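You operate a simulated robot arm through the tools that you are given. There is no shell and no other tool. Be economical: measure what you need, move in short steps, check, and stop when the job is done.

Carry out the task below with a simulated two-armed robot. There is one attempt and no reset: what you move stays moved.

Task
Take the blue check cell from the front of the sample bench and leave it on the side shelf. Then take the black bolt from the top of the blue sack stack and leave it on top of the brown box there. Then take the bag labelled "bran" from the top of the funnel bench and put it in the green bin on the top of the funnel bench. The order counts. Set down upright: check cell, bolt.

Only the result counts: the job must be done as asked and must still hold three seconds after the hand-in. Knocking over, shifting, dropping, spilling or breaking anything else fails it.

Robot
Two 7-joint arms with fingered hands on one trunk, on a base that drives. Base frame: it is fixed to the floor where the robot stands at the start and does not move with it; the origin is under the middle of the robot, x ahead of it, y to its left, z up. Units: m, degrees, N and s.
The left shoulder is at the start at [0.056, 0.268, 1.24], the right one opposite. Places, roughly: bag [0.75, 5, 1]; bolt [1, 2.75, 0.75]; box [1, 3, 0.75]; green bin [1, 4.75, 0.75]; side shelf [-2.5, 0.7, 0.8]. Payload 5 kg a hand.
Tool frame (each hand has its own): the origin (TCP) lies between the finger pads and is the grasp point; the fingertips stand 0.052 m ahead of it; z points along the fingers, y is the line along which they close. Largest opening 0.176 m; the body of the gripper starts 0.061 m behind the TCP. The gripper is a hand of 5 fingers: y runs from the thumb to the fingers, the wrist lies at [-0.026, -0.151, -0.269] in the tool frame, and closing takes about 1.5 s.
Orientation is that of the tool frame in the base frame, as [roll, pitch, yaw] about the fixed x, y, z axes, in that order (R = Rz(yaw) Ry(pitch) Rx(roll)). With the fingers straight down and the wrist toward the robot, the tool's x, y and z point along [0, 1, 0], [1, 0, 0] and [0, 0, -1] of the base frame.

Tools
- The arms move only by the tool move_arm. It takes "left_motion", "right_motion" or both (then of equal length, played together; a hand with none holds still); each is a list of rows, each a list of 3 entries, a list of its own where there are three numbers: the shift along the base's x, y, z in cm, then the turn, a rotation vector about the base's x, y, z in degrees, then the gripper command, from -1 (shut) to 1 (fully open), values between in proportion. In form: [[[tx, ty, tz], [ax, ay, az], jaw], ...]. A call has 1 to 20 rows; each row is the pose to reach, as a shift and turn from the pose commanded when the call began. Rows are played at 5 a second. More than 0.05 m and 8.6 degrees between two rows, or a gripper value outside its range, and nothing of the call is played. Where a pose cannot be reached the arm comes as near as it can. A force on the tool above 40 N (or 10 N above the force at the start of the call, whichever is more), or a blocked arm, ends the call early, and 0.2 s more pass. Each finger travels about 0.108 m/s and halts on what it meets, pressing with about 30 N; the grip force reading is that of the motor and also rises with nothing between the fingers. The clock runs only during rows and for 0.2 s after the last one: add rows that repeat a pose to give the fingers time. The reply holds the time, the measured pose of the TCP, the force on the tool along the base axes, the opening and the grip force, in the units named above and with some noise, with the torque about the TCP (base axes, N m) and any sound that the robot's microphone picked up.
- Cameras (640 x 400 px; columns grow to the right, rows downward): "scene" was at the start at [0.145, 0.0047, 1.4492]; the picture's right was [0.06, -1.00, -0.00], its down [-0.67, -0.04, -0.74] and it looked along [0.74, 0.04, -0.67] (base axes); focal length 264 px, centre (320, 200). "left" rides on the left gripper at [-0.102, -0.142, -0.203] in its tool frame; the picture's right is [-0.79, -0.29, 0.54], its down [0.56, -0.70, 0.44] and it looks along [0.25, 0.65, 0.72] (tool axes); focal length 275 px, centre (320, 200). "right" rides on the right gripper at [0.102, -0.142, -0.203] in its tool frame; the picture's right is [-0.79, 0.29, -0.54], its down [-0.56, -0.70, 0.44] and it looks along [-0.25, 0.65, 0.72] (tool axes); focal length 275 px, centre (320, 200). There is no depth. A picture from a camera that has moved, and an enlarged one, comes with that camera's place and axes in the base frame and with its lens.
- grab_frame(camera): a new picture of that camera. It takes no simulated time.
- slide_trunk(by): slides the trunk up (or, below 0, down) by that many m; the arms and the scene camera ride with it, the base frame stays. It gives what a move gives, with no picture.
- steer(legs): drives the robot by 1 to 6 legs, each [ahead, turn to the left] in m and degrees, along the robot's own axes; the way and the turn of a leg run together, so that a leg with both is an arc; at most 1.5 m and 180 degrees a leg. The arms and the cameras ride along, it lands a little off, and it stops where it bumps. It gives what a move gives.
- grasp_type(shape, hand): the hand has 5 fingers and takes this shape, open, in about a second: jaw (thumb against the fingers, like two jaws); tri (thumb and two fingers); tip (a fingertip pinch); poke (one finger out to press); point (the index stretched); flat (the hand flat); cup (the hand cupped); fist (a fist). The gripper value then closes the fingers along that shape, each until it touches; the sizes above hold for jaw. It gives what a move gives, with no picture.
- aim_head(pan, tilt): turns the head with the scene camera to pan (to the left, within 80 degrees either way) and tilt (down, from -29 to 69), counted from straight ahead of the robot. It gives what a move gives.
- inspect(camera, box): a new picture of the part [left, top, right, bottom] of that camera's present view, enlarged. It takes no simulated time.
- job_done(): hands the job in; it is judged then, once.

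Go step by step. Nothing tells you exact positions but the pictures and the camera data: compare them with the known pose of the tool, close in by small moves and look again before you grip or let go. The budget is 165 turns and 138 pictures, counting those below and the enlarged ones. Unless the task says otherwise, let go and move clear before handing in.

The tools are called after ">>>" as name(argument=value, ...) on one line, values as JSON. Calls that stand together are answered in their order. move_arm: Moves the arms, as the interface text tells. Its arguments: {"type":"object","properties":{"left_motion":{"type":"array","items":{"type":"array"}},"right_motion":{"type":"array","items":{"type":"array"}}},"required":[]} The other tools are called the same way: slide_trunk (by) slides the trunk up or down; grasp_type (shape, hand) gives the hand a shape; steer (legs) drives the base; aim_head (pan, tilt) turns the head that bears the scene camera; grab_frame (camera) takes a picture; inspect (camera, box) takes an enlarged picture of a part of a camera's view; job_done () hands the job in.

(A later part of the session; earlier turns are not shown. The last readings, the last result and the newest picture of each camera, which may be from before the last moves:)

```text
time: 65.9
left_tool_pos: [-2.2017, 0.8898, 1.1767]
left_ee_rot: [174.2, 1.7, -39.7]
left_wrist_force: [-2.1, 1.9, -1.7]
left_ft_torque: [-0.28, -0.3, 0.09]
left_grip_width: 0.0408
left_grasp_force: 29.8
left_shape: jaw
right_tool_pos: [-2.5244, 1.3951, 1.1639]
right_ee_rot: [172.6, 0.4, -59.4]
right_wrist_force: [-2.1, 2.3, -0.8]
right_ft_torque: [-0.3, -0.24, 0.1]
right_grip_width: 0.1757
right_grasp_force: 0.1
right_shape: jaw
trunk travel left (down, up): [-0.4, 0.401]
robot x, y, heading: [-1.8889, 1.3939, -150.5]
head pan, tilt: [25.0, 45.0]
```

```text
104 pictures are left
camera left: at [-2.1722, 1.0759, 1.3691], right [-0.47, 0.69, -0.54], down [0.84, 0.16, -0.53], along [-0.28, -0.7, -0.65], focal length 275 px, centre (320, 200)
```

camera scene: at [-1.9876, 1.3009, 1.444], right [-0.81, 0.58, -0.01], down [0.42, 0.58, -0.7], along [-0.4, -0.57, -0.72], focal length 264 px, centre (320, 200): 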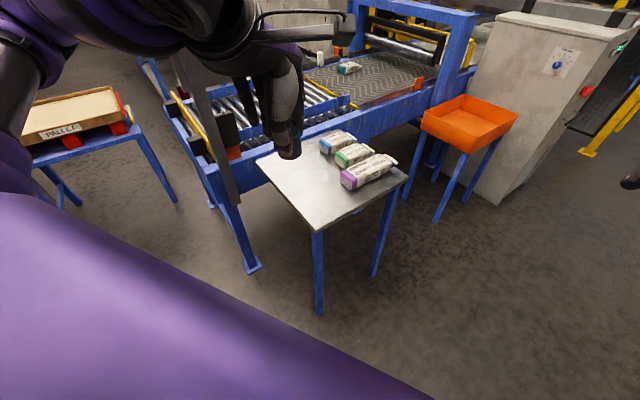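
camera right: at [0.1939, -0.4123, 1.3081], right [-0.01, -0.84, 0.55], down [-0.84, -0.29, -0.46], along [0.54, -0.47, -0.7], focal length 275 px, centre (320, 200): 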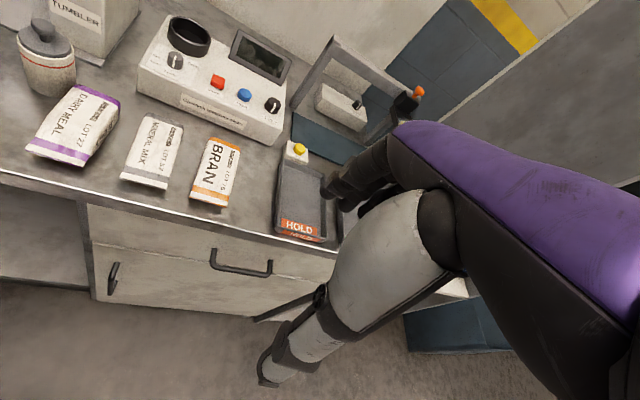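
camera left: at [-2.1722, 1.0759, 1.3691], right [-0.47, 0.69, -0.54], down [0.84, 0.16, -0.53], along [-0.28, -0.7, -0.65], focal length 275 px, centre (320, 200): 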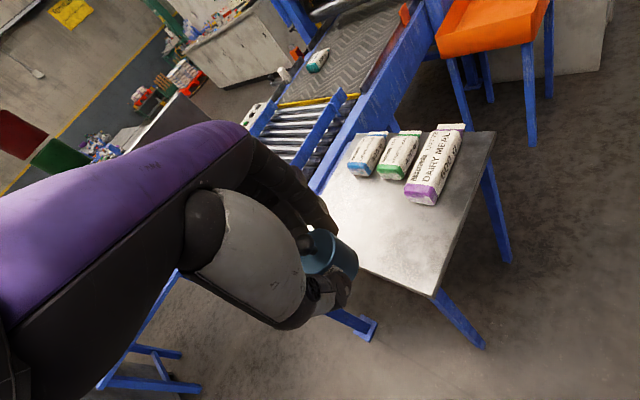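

Free spot: about [−2.35, 0.69]. The hand has leaned ~5.5°, so I'll straighten it while moving over the spot and part-way down.

>>> move_arm(left_motion=[[[-3, -4, 0], [0.9, -0.7, 0], -1], [[-6, -8, -1], [1.8, -1.4, 0], -1], [[-9, -12, -3], [2.7, -2.1, 0], -1], [[-12, -16, -6], [3.5, -2.9, 0], -1], [[-15, -20, -9], [4.3, -3.6, 0], -1], [[-15, -20, -12], [4.3, -3.6, 0], -1], [[-15, -20, -15], [4.3, -3.6, 0], -1], [[-15, -20, -15], [4.3, -3.6, 0], -1], [[-15, -20, -15], [4.3, -3.6, 0], -1]])

>>> grab_frame(camera="scene")

>>> grab_frame(camera="left")

```text
refused: row 2 steps farther than a row can; nothing moved
```

```text
103 pictures are left
camera scene: at [-1.9876, 1.3009, 1.444], right [-0.81, 0.58, -0.01], down [0.42, 0.58, -0.7], along [-0.4, -0.57, -0.72], focal length 264 px, centre (320, 200)
```

scene: 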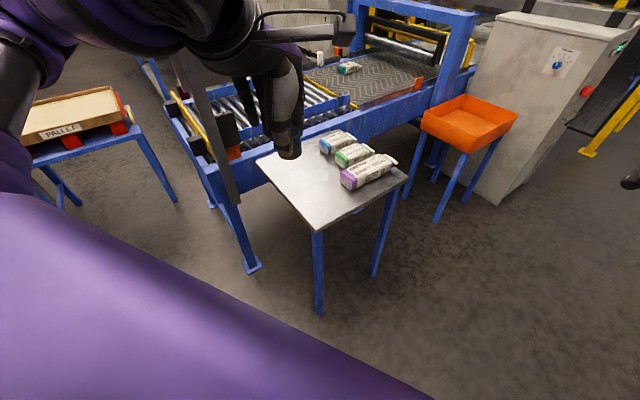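

```text
102 pictures are left
camera left: at [-2.1722, 1.0759, 1.3691], right [-0.47, 0.69, -0.54], down [0.84, 0.16, -0.53], along [-0.28, -0.7, -0.65], focal length 275 px, centre (320, 200)
```

left: 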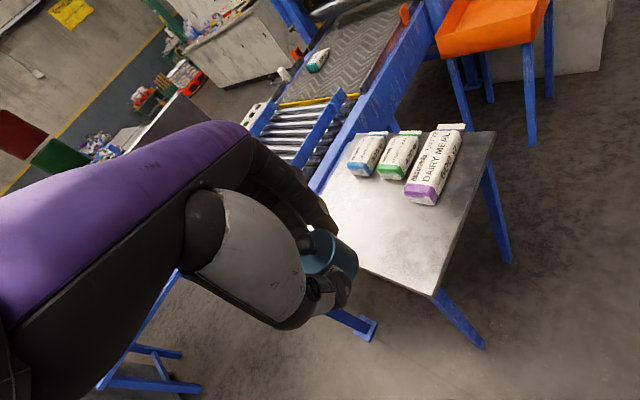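

The step was a bit too long; I'll resend with smaller steps.

>>> move_arm(left_motion=[[[-2.5, -3.4, 0], [0.9, -0.7, 0], -1], [[-5, -6.8, 0], [1.8, -1.4, 0], -1], [[-7.5, -10.2, 0], [2.7, -2.1, 0], -1], [[-10, -13.6, 0], [3.5, -2.9, 0], -1], [[-12.5, -17, -2], [4.3, -3.6, 0], -1], [[-15, -20, -5], [4.3, -3.6, 0], -1], [[-15, -20, -9], [4.3, -3.6, 0], -1], [[-15, -20, -12], [4.3, -3.6, 0], -1], [[-15, -20, -15], [4.3, -3.6, 0], -1], [[-15, -20, -15], [4.3, -3.6, 0], -1]])

>>> grab_frame(camera="scene")

>>> grab_frame(camera="left")

```text
time: 68.1
left_tool_pos: [-2.3483, 0.6889, 1.028]
left_ee_rot: [179.8, 1.7, -39.5]
left_wrist_force: [0.4, 0.0, -1.3]
left_ft_torque: [-0.05, 0.0, -0.01]
left_grip_width: 0.0405
left_grasp_force: 30.2
left_shape: jaw
right_tool_pos: [-2.5222, 1.3931, 1.1666]
right_ee_rot: [172.6, 0.7, -59.3]
right_wrist_force: [-0.8, 0.3, 0.0]
right_ft_torque: [-0.09, 0.04, 0.02]
right_grip_width: 0.176
right_grasp_force: 0.1
right_shape: jaw
trunk travel left (down, up): [-0.4, 0.401]
robot x, y, heading: [-1.8881, 1.3931, -150.2]
head pan, tilt: [25.0, 45.0]
```

```text
101 pictures are left
camera scene: at [-1.9847, 1.2986, 1.4442], right [-0.82, 0.58, -0.01], down [0.42, 0.58, -0.7], along [-0.4, -0.57, -0.72], focal length 264 px, centre (320, 200)
```

scene: 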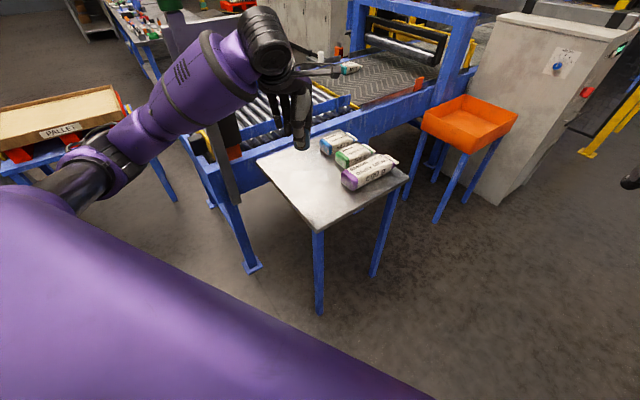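

```text
100 pictures are left
camera left: at [-2.3317, 0.8592, 1.235], right [-0.44, 0.73, -0.52], down [0.86, 0.2, -0.46], along [-0.24, -0.65, -0.72], focal length 275 px, centre (320, 200)
```

left: 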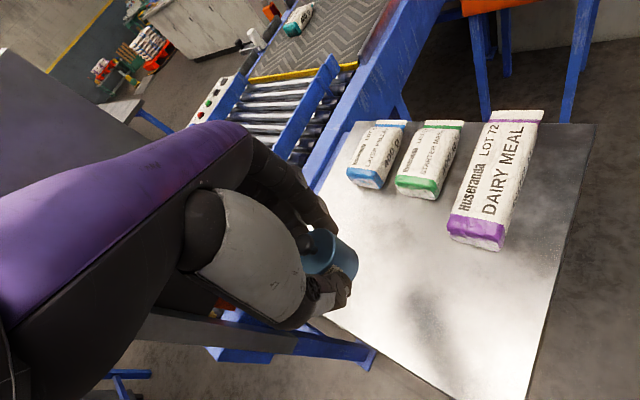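

The spot under the hand is clear shelf surface, shelf at z≈0.77. Lowering to near contact, then in fine steps.

>>> move_arm(left_motion=[[[0, 0, -4], [0, 0, 0], -1], [[0, 0, -8], [0, 0, 0], -1], [[0, 0, -12], [0, 0, 0], -1], [[0, 0, -15], [0, 0, 0], -1], [[0, 0, -16.5], [0, 0, 0], -1], [[0, 0, -16.5], [0, 0, 0], -1]])

>>> grab_frame(camera="scene")

>>> grab_frame(camera="left")

```text
time: 69.5
left_tool_pos: [-2.3483, 0.6865, 0.8628]
left_ee_rot: [179.9, 1.7, -39.5]
left_wrist_force: [-0.4, -0.1, -1.3]
left_ft_torque: [0.0, 0.0, 0.03]
left_grip_width: 0.0404
left_grasp_force: 29.6
left_shape: jaw
right_tool_pos: [-2.5217, 1.3933, 1.1648]
right_ee_rot: [172.5, 0.6, -59.2]
right_wrist_force: [0.3, -0.6, -1.2]
right_ft_torque: [0.01, 0.01, 0.0]
right_grip_width: 0.176
right_grasp_force: 0.1
right_shape: jaw
trunk travel left (down, up): [-0.4, 0.401]
robot x, y, heading: [-1.8928, 1.3933, -150.2]
head pan, tilt: [25.0, 45.0]
```

```text
99 pictures are left
camera scene: at [-1.9847, 1.2983, 1.4442], right [-0.82, 0.58, -0.01], down [0.42, 0.58, -0.7], along [-0.4, -0.57, -0.72], focal length 264 px, centre (320, 200)
```

scene: 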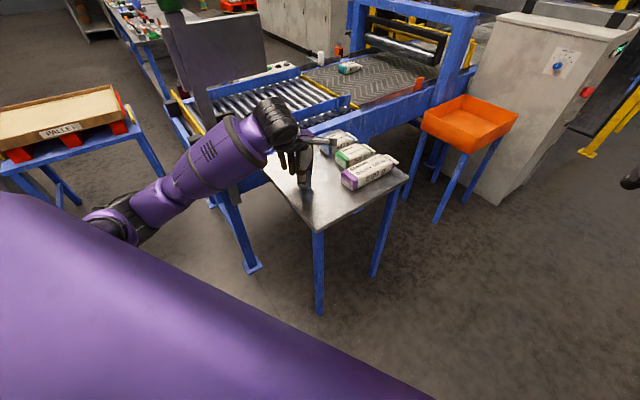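

```text
98 pictures are left
camera left: at [-2.3318, 0.8581, 1.0692], right [-0.44, 0.73, -0.52], down [0.86, 0.2, -0.46], along [-0.24, -0.65, -0.72], focal length 275 px, centre (320, 200)
```

left: 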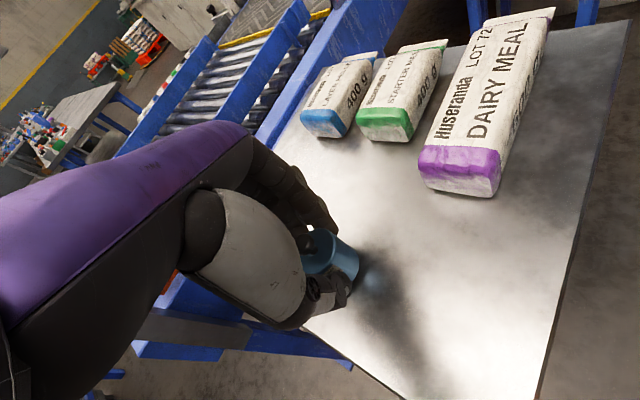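

About 9 cm inside the edge. Lowering in 0.5 cm steps until contact.

>>> move_arm(left_motion=[[[0, 0, -0.5], [0, 0, 0], -1], [[0, 0, -1], [0, 0, 0], -1], [[0, 0, -1.5], [0, 0, 0], -1], [[0, 0, -1.8], [0, 0, 0], -1], [[0, 0, -2.1], [0, 0, 0], -1], [[0, 0, -2.1], [0, 0, 0], -1]])

>>> inspect(camera="scene", box=[250, 120, 370, 220])

```text
time: 70.8
left_tool_pos: [-2.3382, 0.6914, 0.855]
left_ee_rot: [178.7, 2.2, -39.5]
left_wrist_force: [1.6, -0.9, -1.6]
left_ft_torque: [0.01, 0.23, 0.02]
left_grip_width: 0.042
left_grasp_force: 29.7
left_shape: jaw
right_tool_pos: [-2.5126, 1.4, 1.1767]
right_ee_rot: [172.0, 0.1, -59.9]
right_wrist_force: [1.7, 0.2, -0.6]
right_ft_torque: [0.02, 0.28, -0.1]
right_grip_width: 0.176
right_grasp_force: 0.1
right_shape: jaw
trunk travel left (down, up): [-0.4, 0.401]
robot x, y, heading: [-1.8887, 1.394, -150.3]
head pan, tilt: [25.0, 45.0]
stopped in row 6 (left hand): the force on the tool passed its limit (the readings are from after the stop); the commanded pose is now the measured one
```

```text
4.00 times, centred on (310, 170) of scene
camera zoom: at [-1.9825, 1.2981, 1.4438], right [-0.82, 0.58, 0.0], down [0.42, 0.58, -0.7], along [-0.4, -0.57, -0.72], focal length 1056 px, centre (360, 320)
```

zoom: 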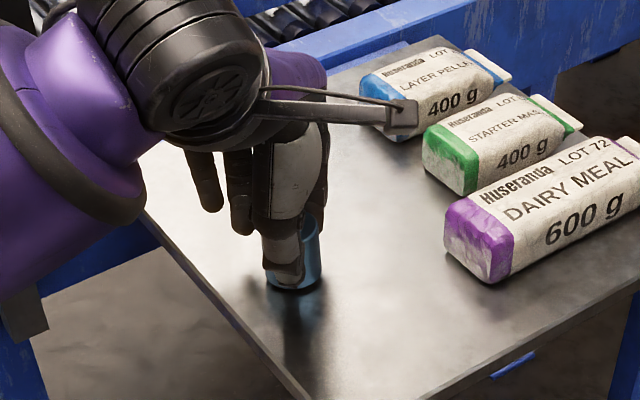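

Contact was felt, and the robot recoiled about 1 cm. I'll correct the small tilt and settle down more gently.

>>> move_arm(left_motion=[[[0, 0, 0], [-0.1, -1.8, 0], -1], [[0, 0, -0.3], [-0.1, -1.8, 0], -1], [[0, 0, -0.5], [-0.1, -1.8, 0], -1], [[0, 0, -0.5], [-0.1, -1.8, 0], -1]])

>>> inspect(camera="scene", box=[290, 160, 350, 210])

```text
time: 71.8
left_tool_pos: [-2.3407, 0.692, 0.8506]
left_ee_rot: [179.8, 0.8, -39.4]
left_wrist_force: [0.8, 0.8, 1.0]
left_ft_torque: [-0.09, -0.02, 0.02]
left_grip_width: 0.0419
left_grasp_force: 30.0
left_shape: jaw
right_tool_pos: [-2.5151, 1.4003, 1.1744]
right_ee_rot: [172.1, 0.2, -60.1]
right_wrist_force: [-1.2, 0.3, -0.7]
right_ft_torque: [-0.04, -0.05, 0.06]
right_grip_width: 0.176
right_grasp_force: 0.0
right_shape: jaw
trunk travel left (down, up): [-0.4, 0.401]
robot x, y, heading: [-1.8873, 1.3921, -150.3]
head pan, tilt: [25.0, 45.0]
```

```text
8.00 times, centred on (320, 185) of scene
camera zoom: at [-1.9851, 1.2985, 1.4441], right [-0.81, 0.58, -0.01], down [0.42, 0.58, -0.7], along [-0.4, -0.57, -0.72], focal length 2113 px, centre (320, 320)
```

zoom: 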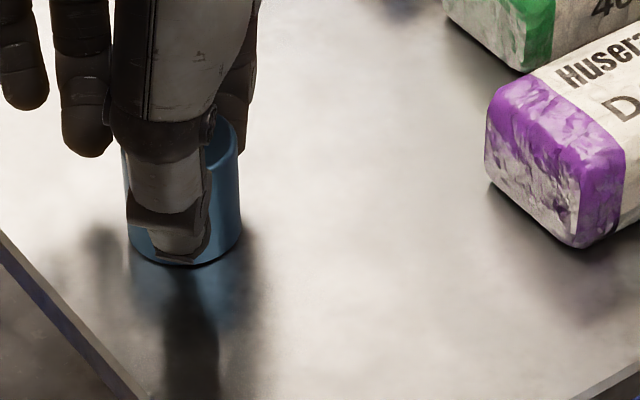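

The cell is just at the surface. Lowering a few more millimetres.

>>> move_arm(left_motion=[[[0, 0, -0.3], [0, 0, 0], -1], [[0, 0, -0.3], [0, 0, 0], -1]])

>>> inspect(camera="scene", box=[290, 160, 350, 210])

```text
time: 72.4
left_tool_pos: [-2.3408, 0.6927, 0.8494]
left_ee_rot: [179.6, 0.8, -39.4]
left_wrist_force: [0.9, 2.0, 14.3]
left_ft_torque: [-0.22, 0.14, 0.03]
left_grip_width: 0.0423
left_grasp_force: 30.2
left_shape: jaw
right_tool_pos: [-2.5145, 1.401, 1.1749]
right_ee_rot: [172.1, 0.2, -60.1]
right_wrist_force: [0.0, 0.4, 0.7]
right_ft_torque: [0.03, 0.0, 0.02]
right_grip_width: 0.1758
right_grasp_force: 0.1
right_shape: jaw
trunk travel left (down, up): [-0.4, 0.401]
robot x, y, heading: [-1.8888, 1.3955, -150.5]
head pan, tilt: [25.0, 45.0]
```

```text
8.00 times, centred on (320, 185) of scene
camera zoom: at [-1.9841, 1.2991, 1.4444], right [-0.82, 0.58, -0.01], down [0.42, 0.58, -0.7], along [-0.4, -0.57, -0.72], focal length 2113 px, centre (320, 320)
```

zoom: 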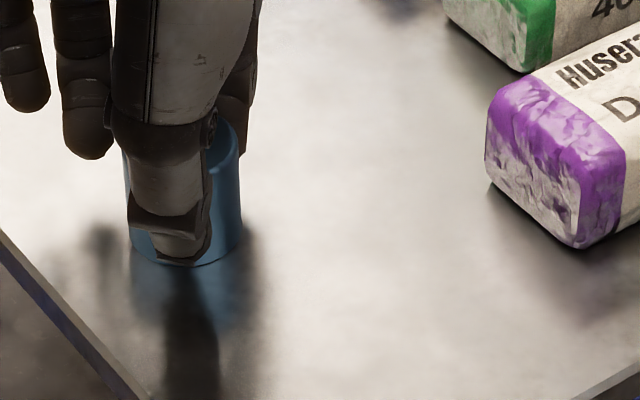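

14 N contact: it's seated. Opening the fingers.

>>> move_arm(left_motion=[[[0, 0, 0], [0, 0, 0], -0.4], [[0, 0, 0], [0, 0, 0], 0], [[0, 0, 0], [0, 0, 0], 0.2], [[0, 0, 0], [0, 0, 0], 0.2], [[0, 0, 0], [0, 0, 0], 0.2], [[0, 0, 0], [0, 0, 0], 0.2]])

>>> inspect(camera="scene", box=[250, 120, 370, 220])

>>> grab_frame(camera="left")

```text
time: 73.8
left_tool_pos: [-2.3406, 0.6923, 0.8476]
left_ee_rot: [179.7, 0.8, -39.4]
left_wrist_force: [0.0, -0.4, -0.4]
left_ft_torque: [-0.01, -0.01, -0.02]
left_grip_width: 0.1051
left_grasp_force: 0.0
left_shape: jaw
right_tool_pos: [-2.5151, 1.4006, 1.1743]
right_ee_rot: [172.2, 0.2, -60.1]
right_wrist_force: [0.1, -0.2, -0.8]
right_ft_torque: [-0.02, -0.04, 0.01]
right_grip_width: 0.1758
right_grasp_force: 0.2
right_shape: jaw
trunk travel left (down, up): [-0.4, 0.401]
robot x, y, heading: [-1.891, 1.3937, -150.6]
head pan, tilt: [25.0, 45.0]
```

```text
4.00 times, centred on (310, 170) of scene
camera zoom: at [-1.9848, 1.2983, 1.4441], right [-0.81, 0.58, -0.01], down [0.42, 0.58, -0.7], along [-0.4, -0.57, -0.72], focal length 1056 px, centre (360, 320)
```

zoom: 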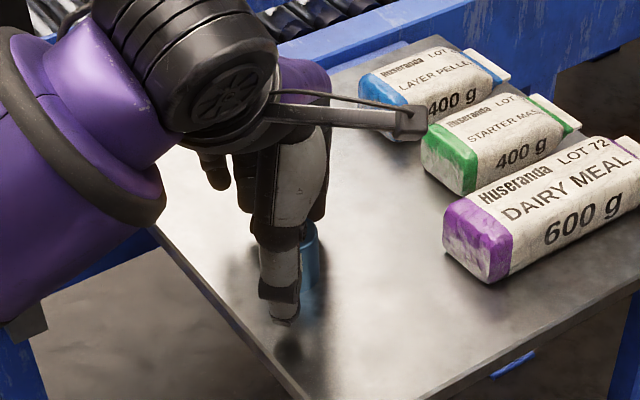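

```text
93 pictures are left
camera left: at [-2.326, 0.8654, 1.0527], right [-0.44, 0.73, -0.53], down [0.87, 0.19, -0.45], along [-0.23, -0.66, -0.72], focal length 275 px, centre (320, 200)
```

left: 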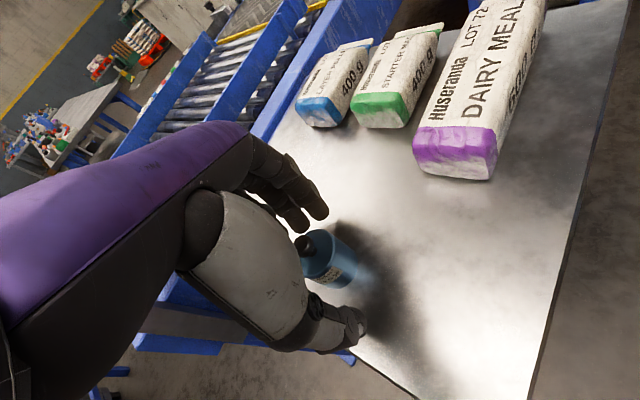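

Released and standing. Raising the hand straight up, then drawing it back toward the robot.

>>> move_arm(left_motion=[[[0, 0, 3], [0, 0, 0], 0.2], [[0, 0, 7], [0, 0, 0], 0.2], [[0, 0, 12], [0, 0, 0], 0.5], [[0, 0, 17], [0, 0, 0], 1], [[0, 0, 22], [0, 0, 0], 1], [[0, 0, 27], [0, 0, 0], 1], [[2, 3, 30], [0, 0, 0], 1], [[4, 6, 32], [0, 0, 0], 1], [[6, 9, 32], [0, 0, 0], 1], [[8, 12, 32], [0, 0, 0], 1], [[10, 15, 32], [0, 0, 0], 1], [[12, 18, 32], [0, 0, 0], 1], [[12, 18, 32], [0, 0, 0], 1]])

>>> grab_frame(camera="scene")

```text
time: 76.6
left_tool_pos: [-2.2212, 0.8688, 1.1665]
left_ee_rot: [179.8, 0.7, -39.4]
left_wrist_force: [-0.6, -0.8, -1.2]
left_ft_torque: [0.1, -0.01, -0.01]
left_grip_width: 0.1759
left_grasp_force: 0.1
left_shape: jaw
right_tool_pos: [-2.5158, 1.3993, 1.1754]
right_ee_rot: [172.2, 0.3, -60.0]
right_wrist_force: [-0.7, -0.5, -0.5]
right_ft_torque: [0.1, -0.02, 0.01]
right_grip_width: 0.1759
right_grasp_force: 0.0
right_shape: jaw
trunk travel left (down, up): [-0.4, 0.401]
robot x, y, heading: [-1.8845, 1.3922, -150.3]
head pan, tilt: [25.0, 45.0]
```

```text
92 pictures are left
camera scene: at [-1.9852, 1.2972, 1.4438], right [-0.82, 0.58, -0.01], down [0.42, 0.58, -0.7], along [-0.4, -0.57, -0.72], focal length 264 px, centre (320, 200)
```

scene: 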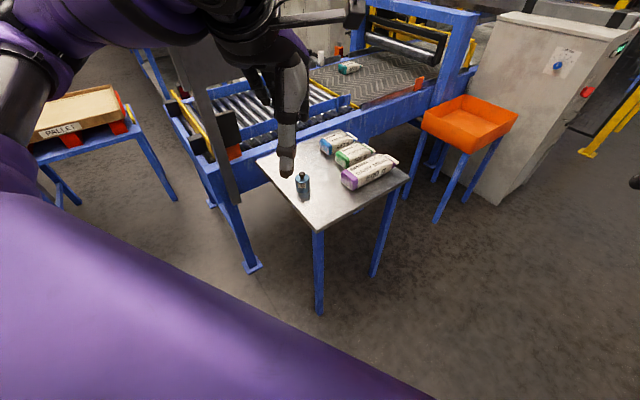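

The check cell stands upright on the side shelf. Now backing away and driving to the sack stack near [1, 2.75].

>>> steer(legs=[[-0.8, 0], [0, -170.8], [1.2, 0]])

>>> aim_head(pan=0, tilt=25)

>>> grab_frame(camera="scene")

```text
time: 86.2
left_tool_pos: [-1.2351, 2.3591, 1.1934]
left_ee_rot: [176.9, 0.7, 176.7]
left_wrist_force: [19.1, -11.4, 6.2]
left_ft_torque: [1.42, 2.52, 0.61]
left_grip_width: 0.1758
left_grasp_force: 0.1
left_shape: jaw
right_tool_pos: [-0.6795, 2.1091, 1.1992]
right_ee_rot: [172.7, -0.2, 157.4]
right_wrist_force: [17.4, -11.5, -0.9]
right_ft_torque: [1.45, 2.1, 0.51]
right_grip_width: 0.1758
right_grasp_force: 0.1
right_shape: jaw
trunk travel left (down, up): [-0.4, 0.401]
robot x, y, heading: [-1.2285, 1.7977, 66.1]
head pan, tilt: [25.0, 45.0]
stopped in leg 2: the robot was blocked; the commanded pose is now the measured one
```

```text
time: 87.1
left_tool_pos: [-1.2353, 2.386, 1.1758]
left_ee_rot: [178.6, 0.7, 176.9]
left_wrist_force: [6.5, -1.2, -1.8]
left_ft_torque: [-0.01, 0.75, 0.11]
left_grip_width: 0.1759
left_grasp_force: 0.1
left_shape: jaw
right_tool_pos: [-0.6799, 2.1354, 1.1918]
right_ee_rot: [174.2, 0.1, 157.6]
right_wrist_force: [7.2, 0.3, -4.3]
right_ft_torque: [0.1, 0.91, 0.22]
right_grip_width: 0.1756
right_grasp_force: 0.1
right_shape: jaw
trunk travel left (down, up): [-0.4, 0.401]
robot x, y, heading: [-1.228, 1.7971, 66.0]
head pan, tilt: [0.0, 25.0]
```

```text
91 pictures are left
camera scene: at [-1.156, 1.9407, 1.4729], right [0.92, -0.4, -0.01], down [-0.18, -0.4, -0.9], along [0.36, 0.82, -0.44], focal length 264 px, centre (320, 200)
```

scene: 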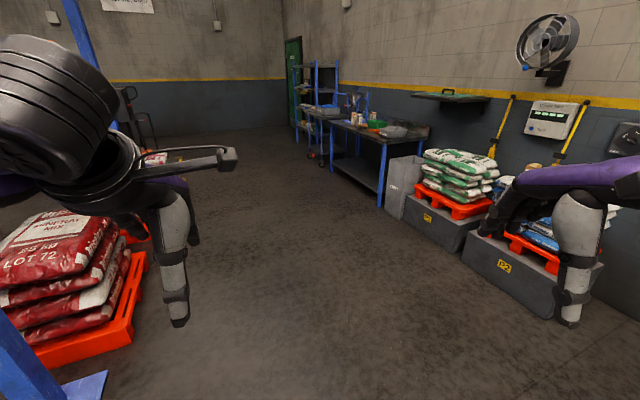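

The turn was blocked about 27° short. Looking to the left and right to see what it met.

>>> aim_head(pan=70, tilt=30)

>>> grab_frame(camera="scene")

>>> aim_head(pan=-70, tilt=30)

>>> grab_frame(camera="scene")

```text
time: 88.5
left_tool_pos: [-1.2443, 2.3838, 1.1788]
left_ee_rot: [178.5, 1.1, 177.0]
left_wrist_force: [-1.5, 0.5, -0.7]
left_ft_torque: [0.01, -0.17, -0.01]
left_grip_width: 0.1761
left_grasp_force: 0.1
left_shape: jaw
right_tool_pos: [-0.6901, 2.1318, 1.1959]
right_ee_rot: [172.8, 0.0, 156.6]
right_wrist_force: [-2.0, 0.1, 1.2]
right_ft_torque: [0.01, -0.17, -0.03]
right_grip_width: 0.1759
right_grasp_force: 0.2
right_shape: jaw
trunk travel left (down, up): [-0.4, 0.401]
robot x, y, heading: [-1.2291, 1.7986, 66.1]
head pan, tilt: [70.0, 30.0]
```

```text
90 pictures are left
camera scene: at [-1.269, 1.9162, 1.4673], right [0.69, 0.72, -0.01], down [0.36, -0.36, -0.86], along [-0.63, 0.59, -0.5], focal length 264 px, centre (320, 200)
```

scene: 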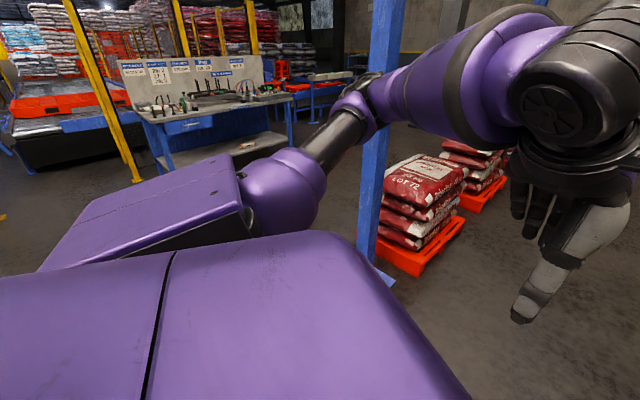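

```text
time: 90.7
left_tool_pos: [-1.2434, 2.3843, 1.1798]
left_ee_rot: [178.5, 0.9, 177.0]
left_wrist_force: [-0.2, -0.1, -0.7]
left_ft_torque: [-0.04, 0.0, 0.0]
left_grip_width: 0.1757
left_grasp_force: 0.0
left_shape: jaw
right_tool_pos: [-0.6878, 2.1312, 1.196]
right_ee_rot: [172.8, 0.0, 156.6]
right_wrist_force: [0.6, 0.5, 0.0]
right_ft_torque: [0.01, 0.01, 0.01]
right_grip_width: 0.1759
right_grasp_force: 0.0
right_shape: jaw
trunk travel left (down, up): [-0.4, 0.401]
robot x, y, heading: [-1.2278, 1.7984, 66.2]
head pan, tilt: [-70.0, 30.0]
```

```text
89 pictures are left
camera scene: at [-1.1121, 1.8475, 1.4673], right [-0.07, -1.0, 0.01], down [-0.5, 0.02, -0.86], along [0.86, -0.06, -0.5], focal length 264 px, centre (320, 200)
```

scene: 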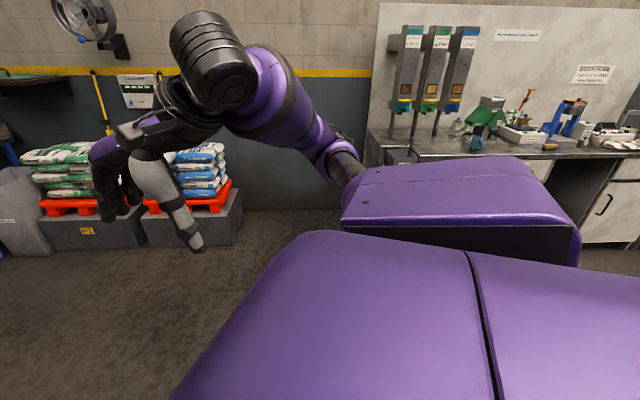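

I see nothing obvious at arm height; let me check the floor around the base.

>>> aim_head(pan=0, tilt=60)

>>> grab_frame(camera="scene")

>>> aim_head(pan=80, tilt=0)

>>> grab_frame(camera="scene")

```text
time: 92.1
left_tool_pos: [-1.2435, 2.385, 1.1789]
left_ee_rot: [178.6, 1.0, 176.9]
left_wrist_force: [0.7, -0.5, 0.4]
left_ft_torque: [0.02, 0.0, 0.06]
left_grip_width: 0.1759
left_grasp_force: 0.1
left_shape: jaw
right_tool_pos: [-0.6866, 2.1302, 1.1956]
right_ee_rot: [172.9, -0.1, 156.7]
right_wrist_force: [-0.8, 0.9, -0.5]
right_ft_torque: [0.02, 0.01, -0.01]
right_grip_width: 0.1764
right_grasp_force: 0.1
right_shape: jaw
trunk travel left (down, up): [-0.4, 0.401]
robot x, y, heading: [-1.2292, 1.7988, 66.3]
head pan, tilt: [0.0, 60.0]
```

```text
88 pictures are left
camera scene: at [-1.1757, 1.914, 1.4247], right [0.91, -0.4, 0.0], down [-0.35, -0.8, -0.49], along [0.2, 0.45, -0.87], focal length 264 px, centre (320, 200)
```

scene: 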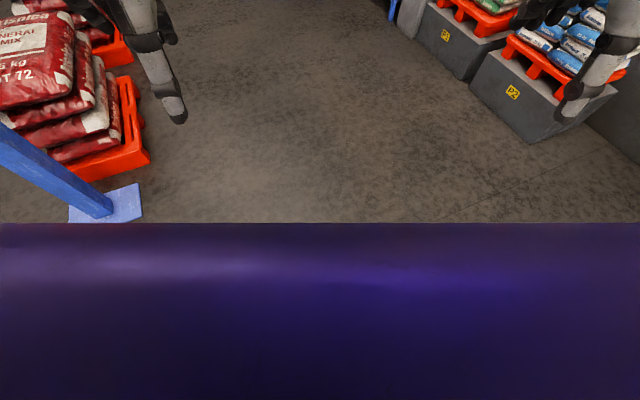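

```text
time: 93.7
left_tool_pos: [-1.2441, 2.3846, 1.1787]
left_ee_rot: [178.5, 1.0, 176.9]
left_wrist_force: [-0.4, -0.3, 0.9]
left_ft_torque: [-0.02, 0.0, 0.0]
left_grip_width: 0.176
left_grasp_force: 0.1
left_shape: jaw
right_tool_pos: [-0.6873, 2.132, 1.1955]
right_ee_rot: [172.9, -0.1, 156.6]
right_wrist_force: [0.0, -0.4, 0.2]
right_ft_torque: [0.02, 0.0, 0.01]
right_grip_width: 0.1757
right_grasp_force: 0.1
right_shape: jaw
trunk travel left (down, up): [-0.4, 0.401]
robot x, y, heading: [-1.2323, 1.8005, 66.1]
head pan, tilt: [80.0, 0.0]
```

```text
87 pictures are left
camera scene: at [-1.2769, 1.9043, 1.5158], right [0.56, 0.83, -0.01], down [-0.01, -0.01, -1.0], along [-0.83, 0.56, 0.0], focal length 264 px, centre (320, 200)
```

scene: 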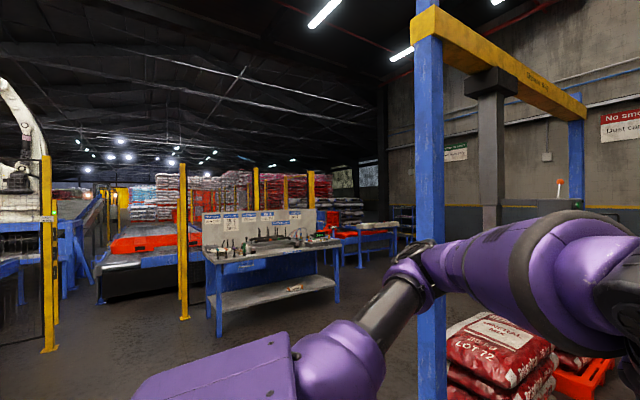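

The gantry post is about 1.5 m away, so nothing seems in contact. I'll try turning a little further right.

>>> steer(legs=[[0, -10]])

```text
time: 94.8
left_tool_pos: [-1.1411, 2.3781, 1.1793]
left_ee_rot: [178.4, 1.0, 166.9]
left_wrist_force: [0.3, -0.7, 0.9]
left_ft_torque: [0.11, 0.01, 0.05]
left_grip_width: 0.1761
left_grasp_force: 0.1
left_shape: jaw
right_tool_pos: [-0.6376, 2.0309, 1.1965]
right_ee_rot: [173.6, 0.5, 147.4]
right_wrist_force: [0.6, -0.7, -0.2]
right_ft_torque: [0.1, 0.03, -0.02]
right_grip_width: 0.1756
right_grasp_force: 0.0
right_shape: jaw
trunk travel left (down, up): [-0.4, 0.401]
robot x, y, heading: [-1.232, 1.8012, 56.3]
head pan, tilt: [80.0, 0.0]
```

That worked. Continuing toward the sack stack.

>>> steer(legs=[[0, -21], [1.1, 0], [0, -35]])

>>> aim_head(pan=15, tilt=25)

>>> grab_frame(camera="scene")

```text
time: 103.1
left_tool_pos: [0.1675, 2.6909, 1.1844]
left_ee_rot: [177.6, 1.2, 111.6]
left_wrist_force: [0.0, -1.3, 0.5]
left_ft_torque: [0.25, 0.03, 0.06]
left_grip_width: 0.176
left_grasp_force: 0.1
left_shape: jaw
right_tool_pos: [0.1747, 2.0809, 1.2057]
right_ee_rot: [174.2, 0.4, 92.4]
right_wrist_force: [0.9, -2.7, -0.7]
right_ft_torque: [0.22, 0.03, 0.06]
right_grip_width: 0.1759
right_grasp_force: 0.0
right_shape: jaw
trunk travel left (down, up): [-0.4, 0.401]
robot x, y, heading: [-0.3416, 2.4429, 1.2]
head pan, tilt: [80.0, 0.0]
```

```text
time: 104.5
left_tool_pos: [0.1538, 2.6934, 1.1907]
left_ee_rot: [177.0, 1.6, 111.6]
left_wrist_force: [-0.1, -0.3, -0.4]
left_ft_torque: [0.0, 0.08, -0.01]
left_grip_width: 0.1759
left_grasp_force: 0.1
left_shape: jaw
right_tool_pos: [0.1638, 2.0797, 1.2149]
right_ee_rot: [173.8, 0.1, 91.9]
right_wrist_force: [1.6, 0.1, 0.3]
right_ft_torque: [0.02, 0.05, 0.01]
right_grip_width: 0.176
right_grasp_force: 0.1
right_shape: jaw
trunk travel left (down, up): [-0.4, 0.401]
robot x, y, heading: [-0.3415, 2.4484, 1.2]
head pan, tilt: [15.0, 25.0]
```

```text
86 pictures are left
camera scene: at [-0.1924, 2.4717, 1.4743], right [0.28, -0.96, 0.0], down [-0.42, -0.12, -0.9], along [0.86, 0.25, -0.44], focal length 264 px, centre (320, 200)
```

scene: 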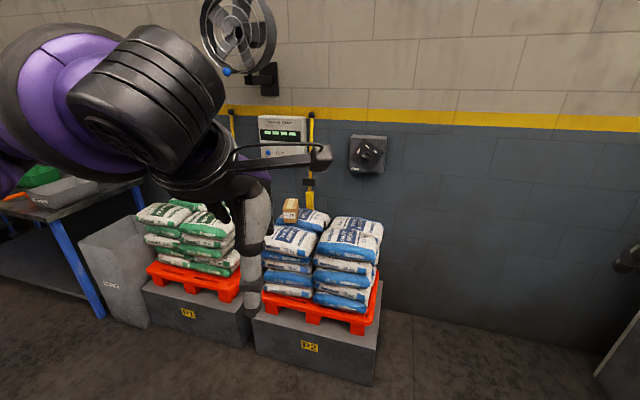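

I see the brown box on the blue sack stack. Zooming to find the bolt.

>>> inspect(camera="scene", box=[240, 180, 400, 280])

```text
4.00 times, centred on (320, 230) of scene
camera zoom: at [-0.1924, 2.4717, 1.4743], right [0.28, -0.96, 0.0], down [-0.42, -0.12, -0.9], along [0.86, 0.25, -0.44], focal length 1056 px, centre (320, 80)
```

zoom: 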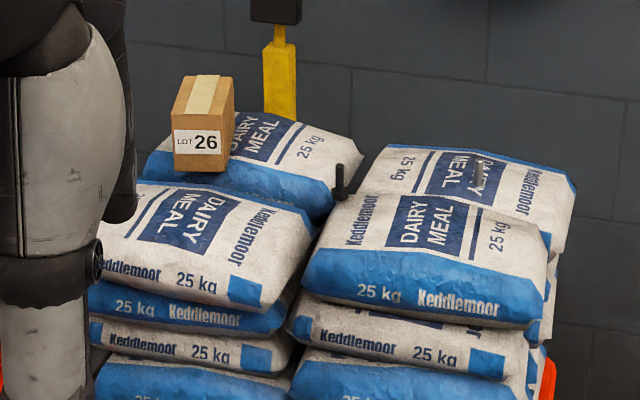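

The black bolt stands on the sacks at about [0.93, 2.77], and the box is at about [0.93, 2.96]. Driving closer.

>>> steer(legs=[[0, 16], [0.5, 0], [0, -17]])

>>> aim_head(pan=10, tilt=42)

>>> grab_frame(camera="scene")

>>> grab_frame(camera="left")

```text
time: 109.3
left_tool_pos: [0.6293, 2.8282, 1.1917]
left_ee_rot: [176.9, 1.4, 110.7]
left_wrist_force: [0.0, 0.2, -0.3]
left_ft_torque: [-0.05, -0.08, 0.01]
left_grip_width: 0.1758
left_grasp_force: 0.0
left_shape: jaw
right_tool_pos: [0.6303, 2.2166, 1.2166]
right_ee_rot: [174.5, 0.5, 91.6]
right_wrist_force: [-0.5, 1.4, -0.1]
right_ft_torque: [-0.04, 0.0, -0.04]
right_grip_width: 0.176
right_grasp_force: 0.0
right_shape: jaw
trunk travel left (down, up): [-0.4, 0.401]
robot x, y, heading: [0.1308, 2.5937, 0.0]
head pan, tilt: [15.0, 25.0]
```

```text
time: 110.1
left_tool_pos: [0.6158, 2.8309, 1.1974]
left_ee_rot: [176.3, 1.8, 110.5]
left_wrist_force: [0.9, 0.8, -0.4]
left_ft_torque: [-0.15, 0.13, -0.04]
left_grip_width: 0.1761
left_grasp_force: 0.0
left_shape: jaw
right_tool_pos: [0.62, 2.2159, 1.2234]
right_ee_rot: [174.1, 0.1, 91.1]
right_wrist_force: [1.3, 0.9, -0.7]
right_ft_torque: [-0.13, 0.09, -0.01]
right_grip_width: 0.1758
right_grasp_force: 0.0
right_shape: jaw
trunk travel left (down, up): [-0.4, 0.401]
robot x, y, heading: [0.1315, 2.595, 0.2]
head pan, tilt: [10.0, 42.0]
```

```text
84 pictures are left
camera scene: at [0.2744, 2.6116, 1.4483], right [0.18, -0.98, 0.0], down [-0.67, -0.12, -0.73], along [0.72, 0.13, -0.68], focal length 264 px, centre (320, 200)
```

scene: 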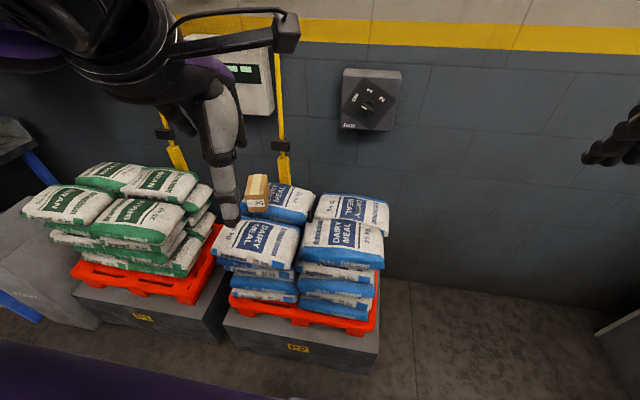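

```text
83 pictures are left
camera left: at [0.5049, 2.6867, 1.3944], right [0.05, -0.84, -0.53], down [-0.82, 0.27, -0.5], along [0.57, 0.46, -0.68], focal length 275 px, centre (320, 200)
```

left: 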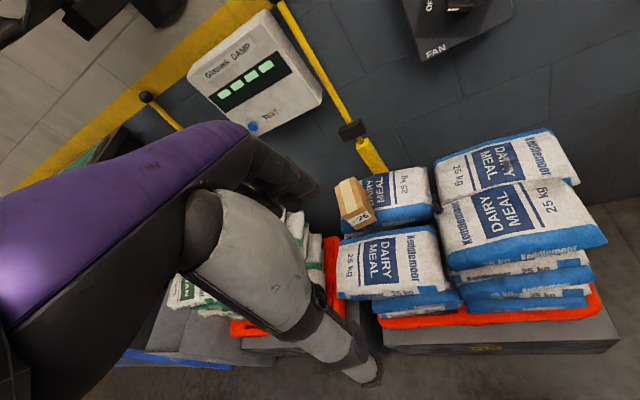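

>>> inspect(camera="scene", box=[230, 160, 390, 260])

>>> inspect(camera="left", box=[330, 130, 610, 305])

```text
4.00 times, centred on (310, 210) of scene
camera zoom: at [0.2744, 2.6116, 1.4483], right [0.18, -0.98, 0.0], down [-0.67, -0.12, -0.73], along [0.72, 0.13, -0.68], focal length 1056 px, centre (360, 160)
```

zoom: 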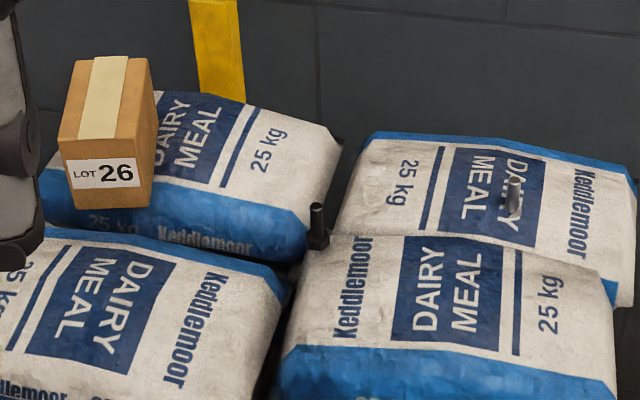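

```text
2.29 times, centred on (470, 218) of left
camera zoom: at [0.5049, 2.6867, 1.3944], right [0.05, -0.84, -0.53], down [-0.82, 0.27, -0.5], along [0.57, 0.46, -0.68], focal length 629 px, centre (-23, 160)
```

zoom: 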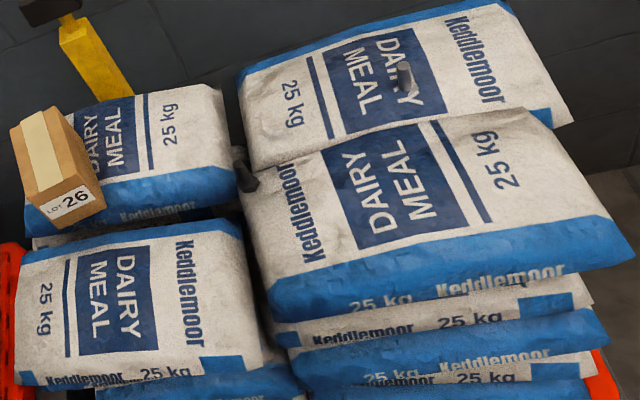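

Triangulated: bolt head at about [0.896, 2.762, 0.755], shaft up to ≈0.80; box top centre ≈[0.903, 2.938, 0.892]. Moving the left hand above the bolt, straightening it and half closing.

>>> move_arm(left_motion=[[[4, -1, 0], [0.05, 0.6, 0], 0.6], [[8, -2, 0], [0.1, 1.2, 0], 0.3], [[12, -3, 0], [0.15, 1.8, 0], 0], [[16, -4, 0], [0.2, 2.4, 0], 0], [[20, -5, -2], [0.3, 3, 0], 0], [[24, -6, -5], [0.35, 3.6, 0], 0], [[28, -6.9, -8], [0.4, 4.1, 0], 0], [[28, -6.9, -12], [0.4, 4.1, 0], 0], [[28, -6.9, -16], [0.4, 4.1, 0], 0], [[28, -6.9, -20], [0.4, 4.1, 0], 0], [[28, -6.9, -20], [0.4, 4.1, 0], 0], [[28, -6.9, -20], [0.4, 4.1, 0], 0]])

>>> grab_frame(camera="left")

>>> inspect(camera="scene", box=[230, 140, 390, 240])

```text
refused: row 6 steps farther than a row can; nothing moved
```

```text
80 pictures are left
camera left: at [0.5049, 2.6867, 1.3944], right [0.05, -0.84, -0.53], down [-0.82, 0.27, -0.5], along [0.57, 0.46, -0.68], focal length 275 px, centre (320, 200)
```

left: 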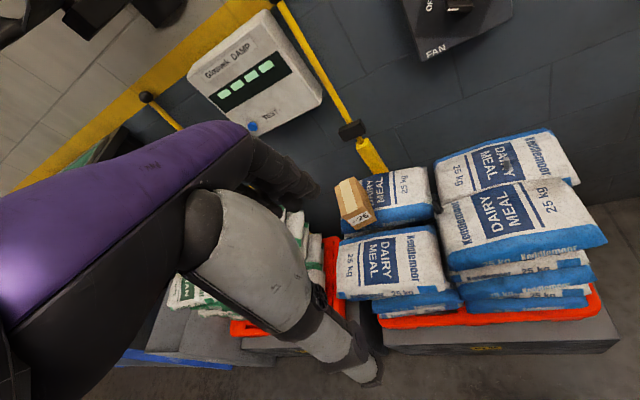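

```text
4.00 times, centred on (310, 190) of scene
camera zoom: at [0.2744, 2.6116, 1.4483], right [0.18, -0.98, 0.0], down [-0.67, -0.12, -0.73], along [0.72, 0.13, -0.68], focal length 1056 px, centre (360, 240)
```

zoom: 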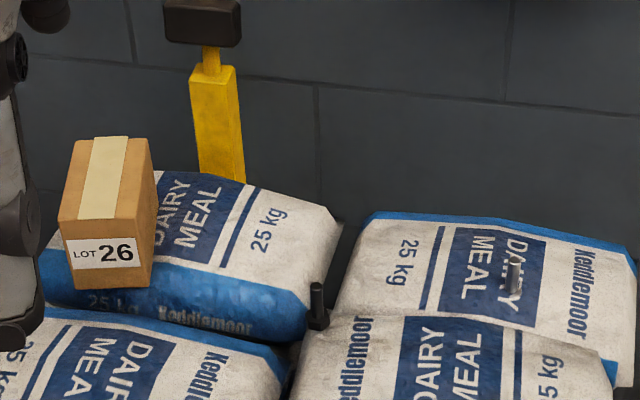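

>>> move_arm(left_motion=[[[4, -1, 0], [0.05, 0.6, 0], 0.6], [[8, -2, 0], [0.1, 1.2, 0], 0.3], [[12, -3, 0], [0.15, 1.8, 0], 0], [[16, -4, 0], [0.2, 2.4, 0], 0], [[20, -5, -1.5], [0.3, 3, 0], 0], [[24, -6, -3], [0.35, 3.6, 0], 0], [[28, -6.9, -5], [0.4, 4.1, 0], 0], [[28, -6.9, -9.5], [0.4, 4.1, 0], 0], [[28, -6.9, -14], [0.4, 4.1, 0], 0], [[28, -6.9, -18], [0.4, 4.1, 0], 0], [[28, -6.9, -18], [0.4, 4.1, 0], 0], [[28, -6.9, -18], [0.4, 4.1, 0], 0]])

>>> grab_frame(camera="left")

>>> inspect(camera="scene", box=[230, 140, 390, 240])

```text
time: 112.7
left_tool_pos: [0.8934, 2.7614, 1.018]
left_ee_rot: [-180.0, 0.0, 110.7]
left_wrist_force: [0.3, -0.2, -0.6]
left_ft_torque: [-0.06, 0.04, 0.01]
left_grip_width: 0.0881
left_grasp_force: 0.2
left_shape: jaw
right_tool_pos: [0.6187, 2.2161, 1.2234]
right_ee_rot: [174.1, 0.1, 91.1]
right_wrist_force: [0.8, 0.7, 0.0]
right_ft_torque: [-0.05, 0.05, -0.01]
right_grip_width: 0.1759
right_grasp_force: 0.0
right_shape: jaw
trunk travel left (down, up): [-0.4, 0.401]
robot x, y, heading: [0.1313, 2.5953, 0.3]
head pan, tilt: [10.0, 42.0]
```

```text
78 pictures are left
camera left: at [0.7973, 2.6157, 1.2218], right [0.01, -0.84, -0.54], down [-0.85, 0.27, -0.44], along [0.52, 0.47, -0.72], focal length 275 px, centre (320, 200)
```

left: 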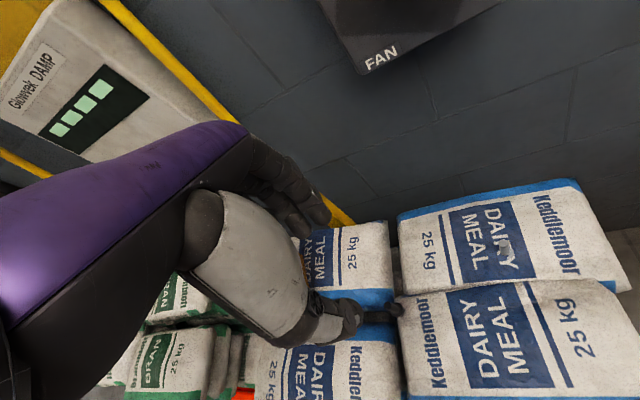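

```text
4.00 times, centred on (310, 190) of scene
camera zoom: at [0.2743, 2.611, 1.4482], right [0.18, -0.98, 0.0], down [-0.67, -0.12, -0.73], along [0.72, 0.13, -0.68], focal length 1056 px, centre (360, 240)
```

zoom: 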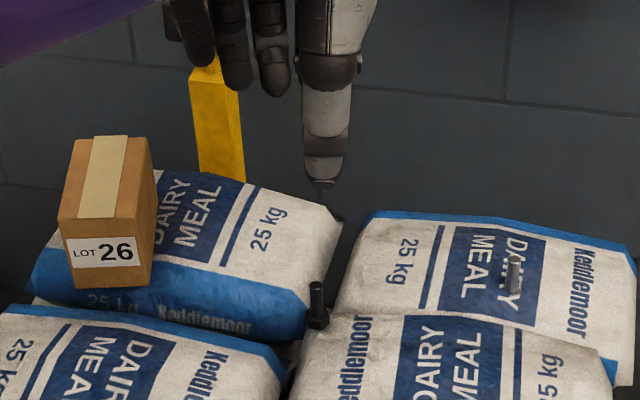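

The hand hangs above the bolt. I'll zoom in from the hand camera for the fine offset.

>>> inspect(camera="left", box=[310, 260, 470, 360])

```text
4.00 times, centred on (390, 310) of left
camera zoom: at [0.7973, 2.6157, 1.2218], right [0.01, -0.84, -0.54], down [-0.85, 0.27, -0.44], along [0.52, 0.47, -0.72], focal length 1101 px, centre (40, -240)
```

zoom: 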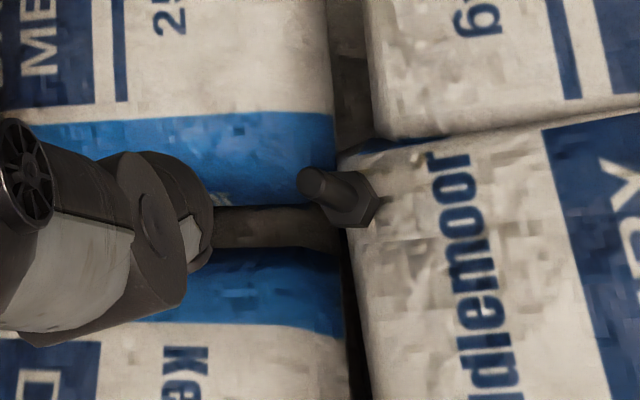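

The bolt is about 1 cm nearer than the TCP. Shifting, turning the hand 8° (keeps spare fingers off the box), and lowering to just above the bolt.

>>> move_arm(left_motion=[[[-0.3, 0.1, -3.5], [0, 0, 3], -0.1], [[-0.7, 0.2, -7.5], [0, 0, 6], -0.2], [[-0.7, 0.2, -11.5], [0, 0, 8], -0.2], [[-0.7, 0.2, -13.5], [0, 0, 8], -0.2], [[-0.7, 0.2, -13.5], [0, 0, 8], -0.2]])

>>> inspect(camera="left", box=[250, 200, 490, 350])

>>> inspect(camera="scene", box=[250, 160, 370, 235])

```text
time: 113.9
left_tool_pos: [0.8859, 2.763, 0.8811]
left_ee_rot: [180.0, 0.0, 118.6]
left_wrist_force: [0.9, -0.2, 0.0]
left_ft_torque: [0.01, 0.01, 0.01]
left_grip_width: 0.0706
left_grasp_force: 0.0
left_shape: jaw
right_tool_pos: [0.6177, 2.2152, 1.2236]
right_ee_rot: [174.1, 0.1, 91.1]
right_wrist_force: [0.5, 0.3, 0.4]
right_ft_torque: [0.0, 0.01, 0.02]
right_grip_width: 0.1757
right_grasp_force: 0.0
right_shape: jaw
trunk travel left (down, up): [-0.4, 0.401]
robot x, y, heading: [0.1321, 2.5958, 0.1]
head pan, tilt: [10.0, 42.0]
```

```text
2.67 times, centred on (370, 275) of left
camera zoom: at [0.811, 2.6052, 1.0859], right [0.13, -0.83, -0.54], down [-0.88, 0.15, -0.44], along [0.45, 0.53, -0.72], focal length 734 px, centre (187, 0)
```

zoom: 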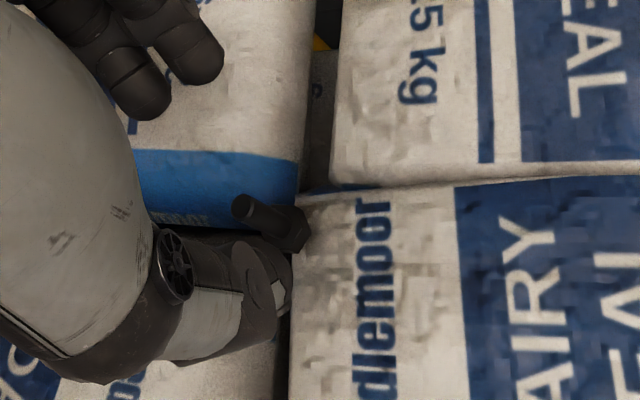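

```text
5.33 times, centred on (310, 198) of scene
camera zoom: at [0.274, 2.6105, 1.4483], right [0.18, -0.98, 0.0], down [-0.67, -0.12, -0.73], along [0.72, 0.13, -0.68], focal length 1408 px, centre (373, 213)
```

zoom: 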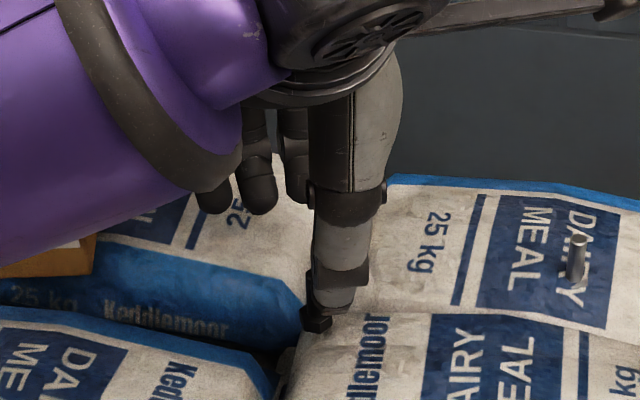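

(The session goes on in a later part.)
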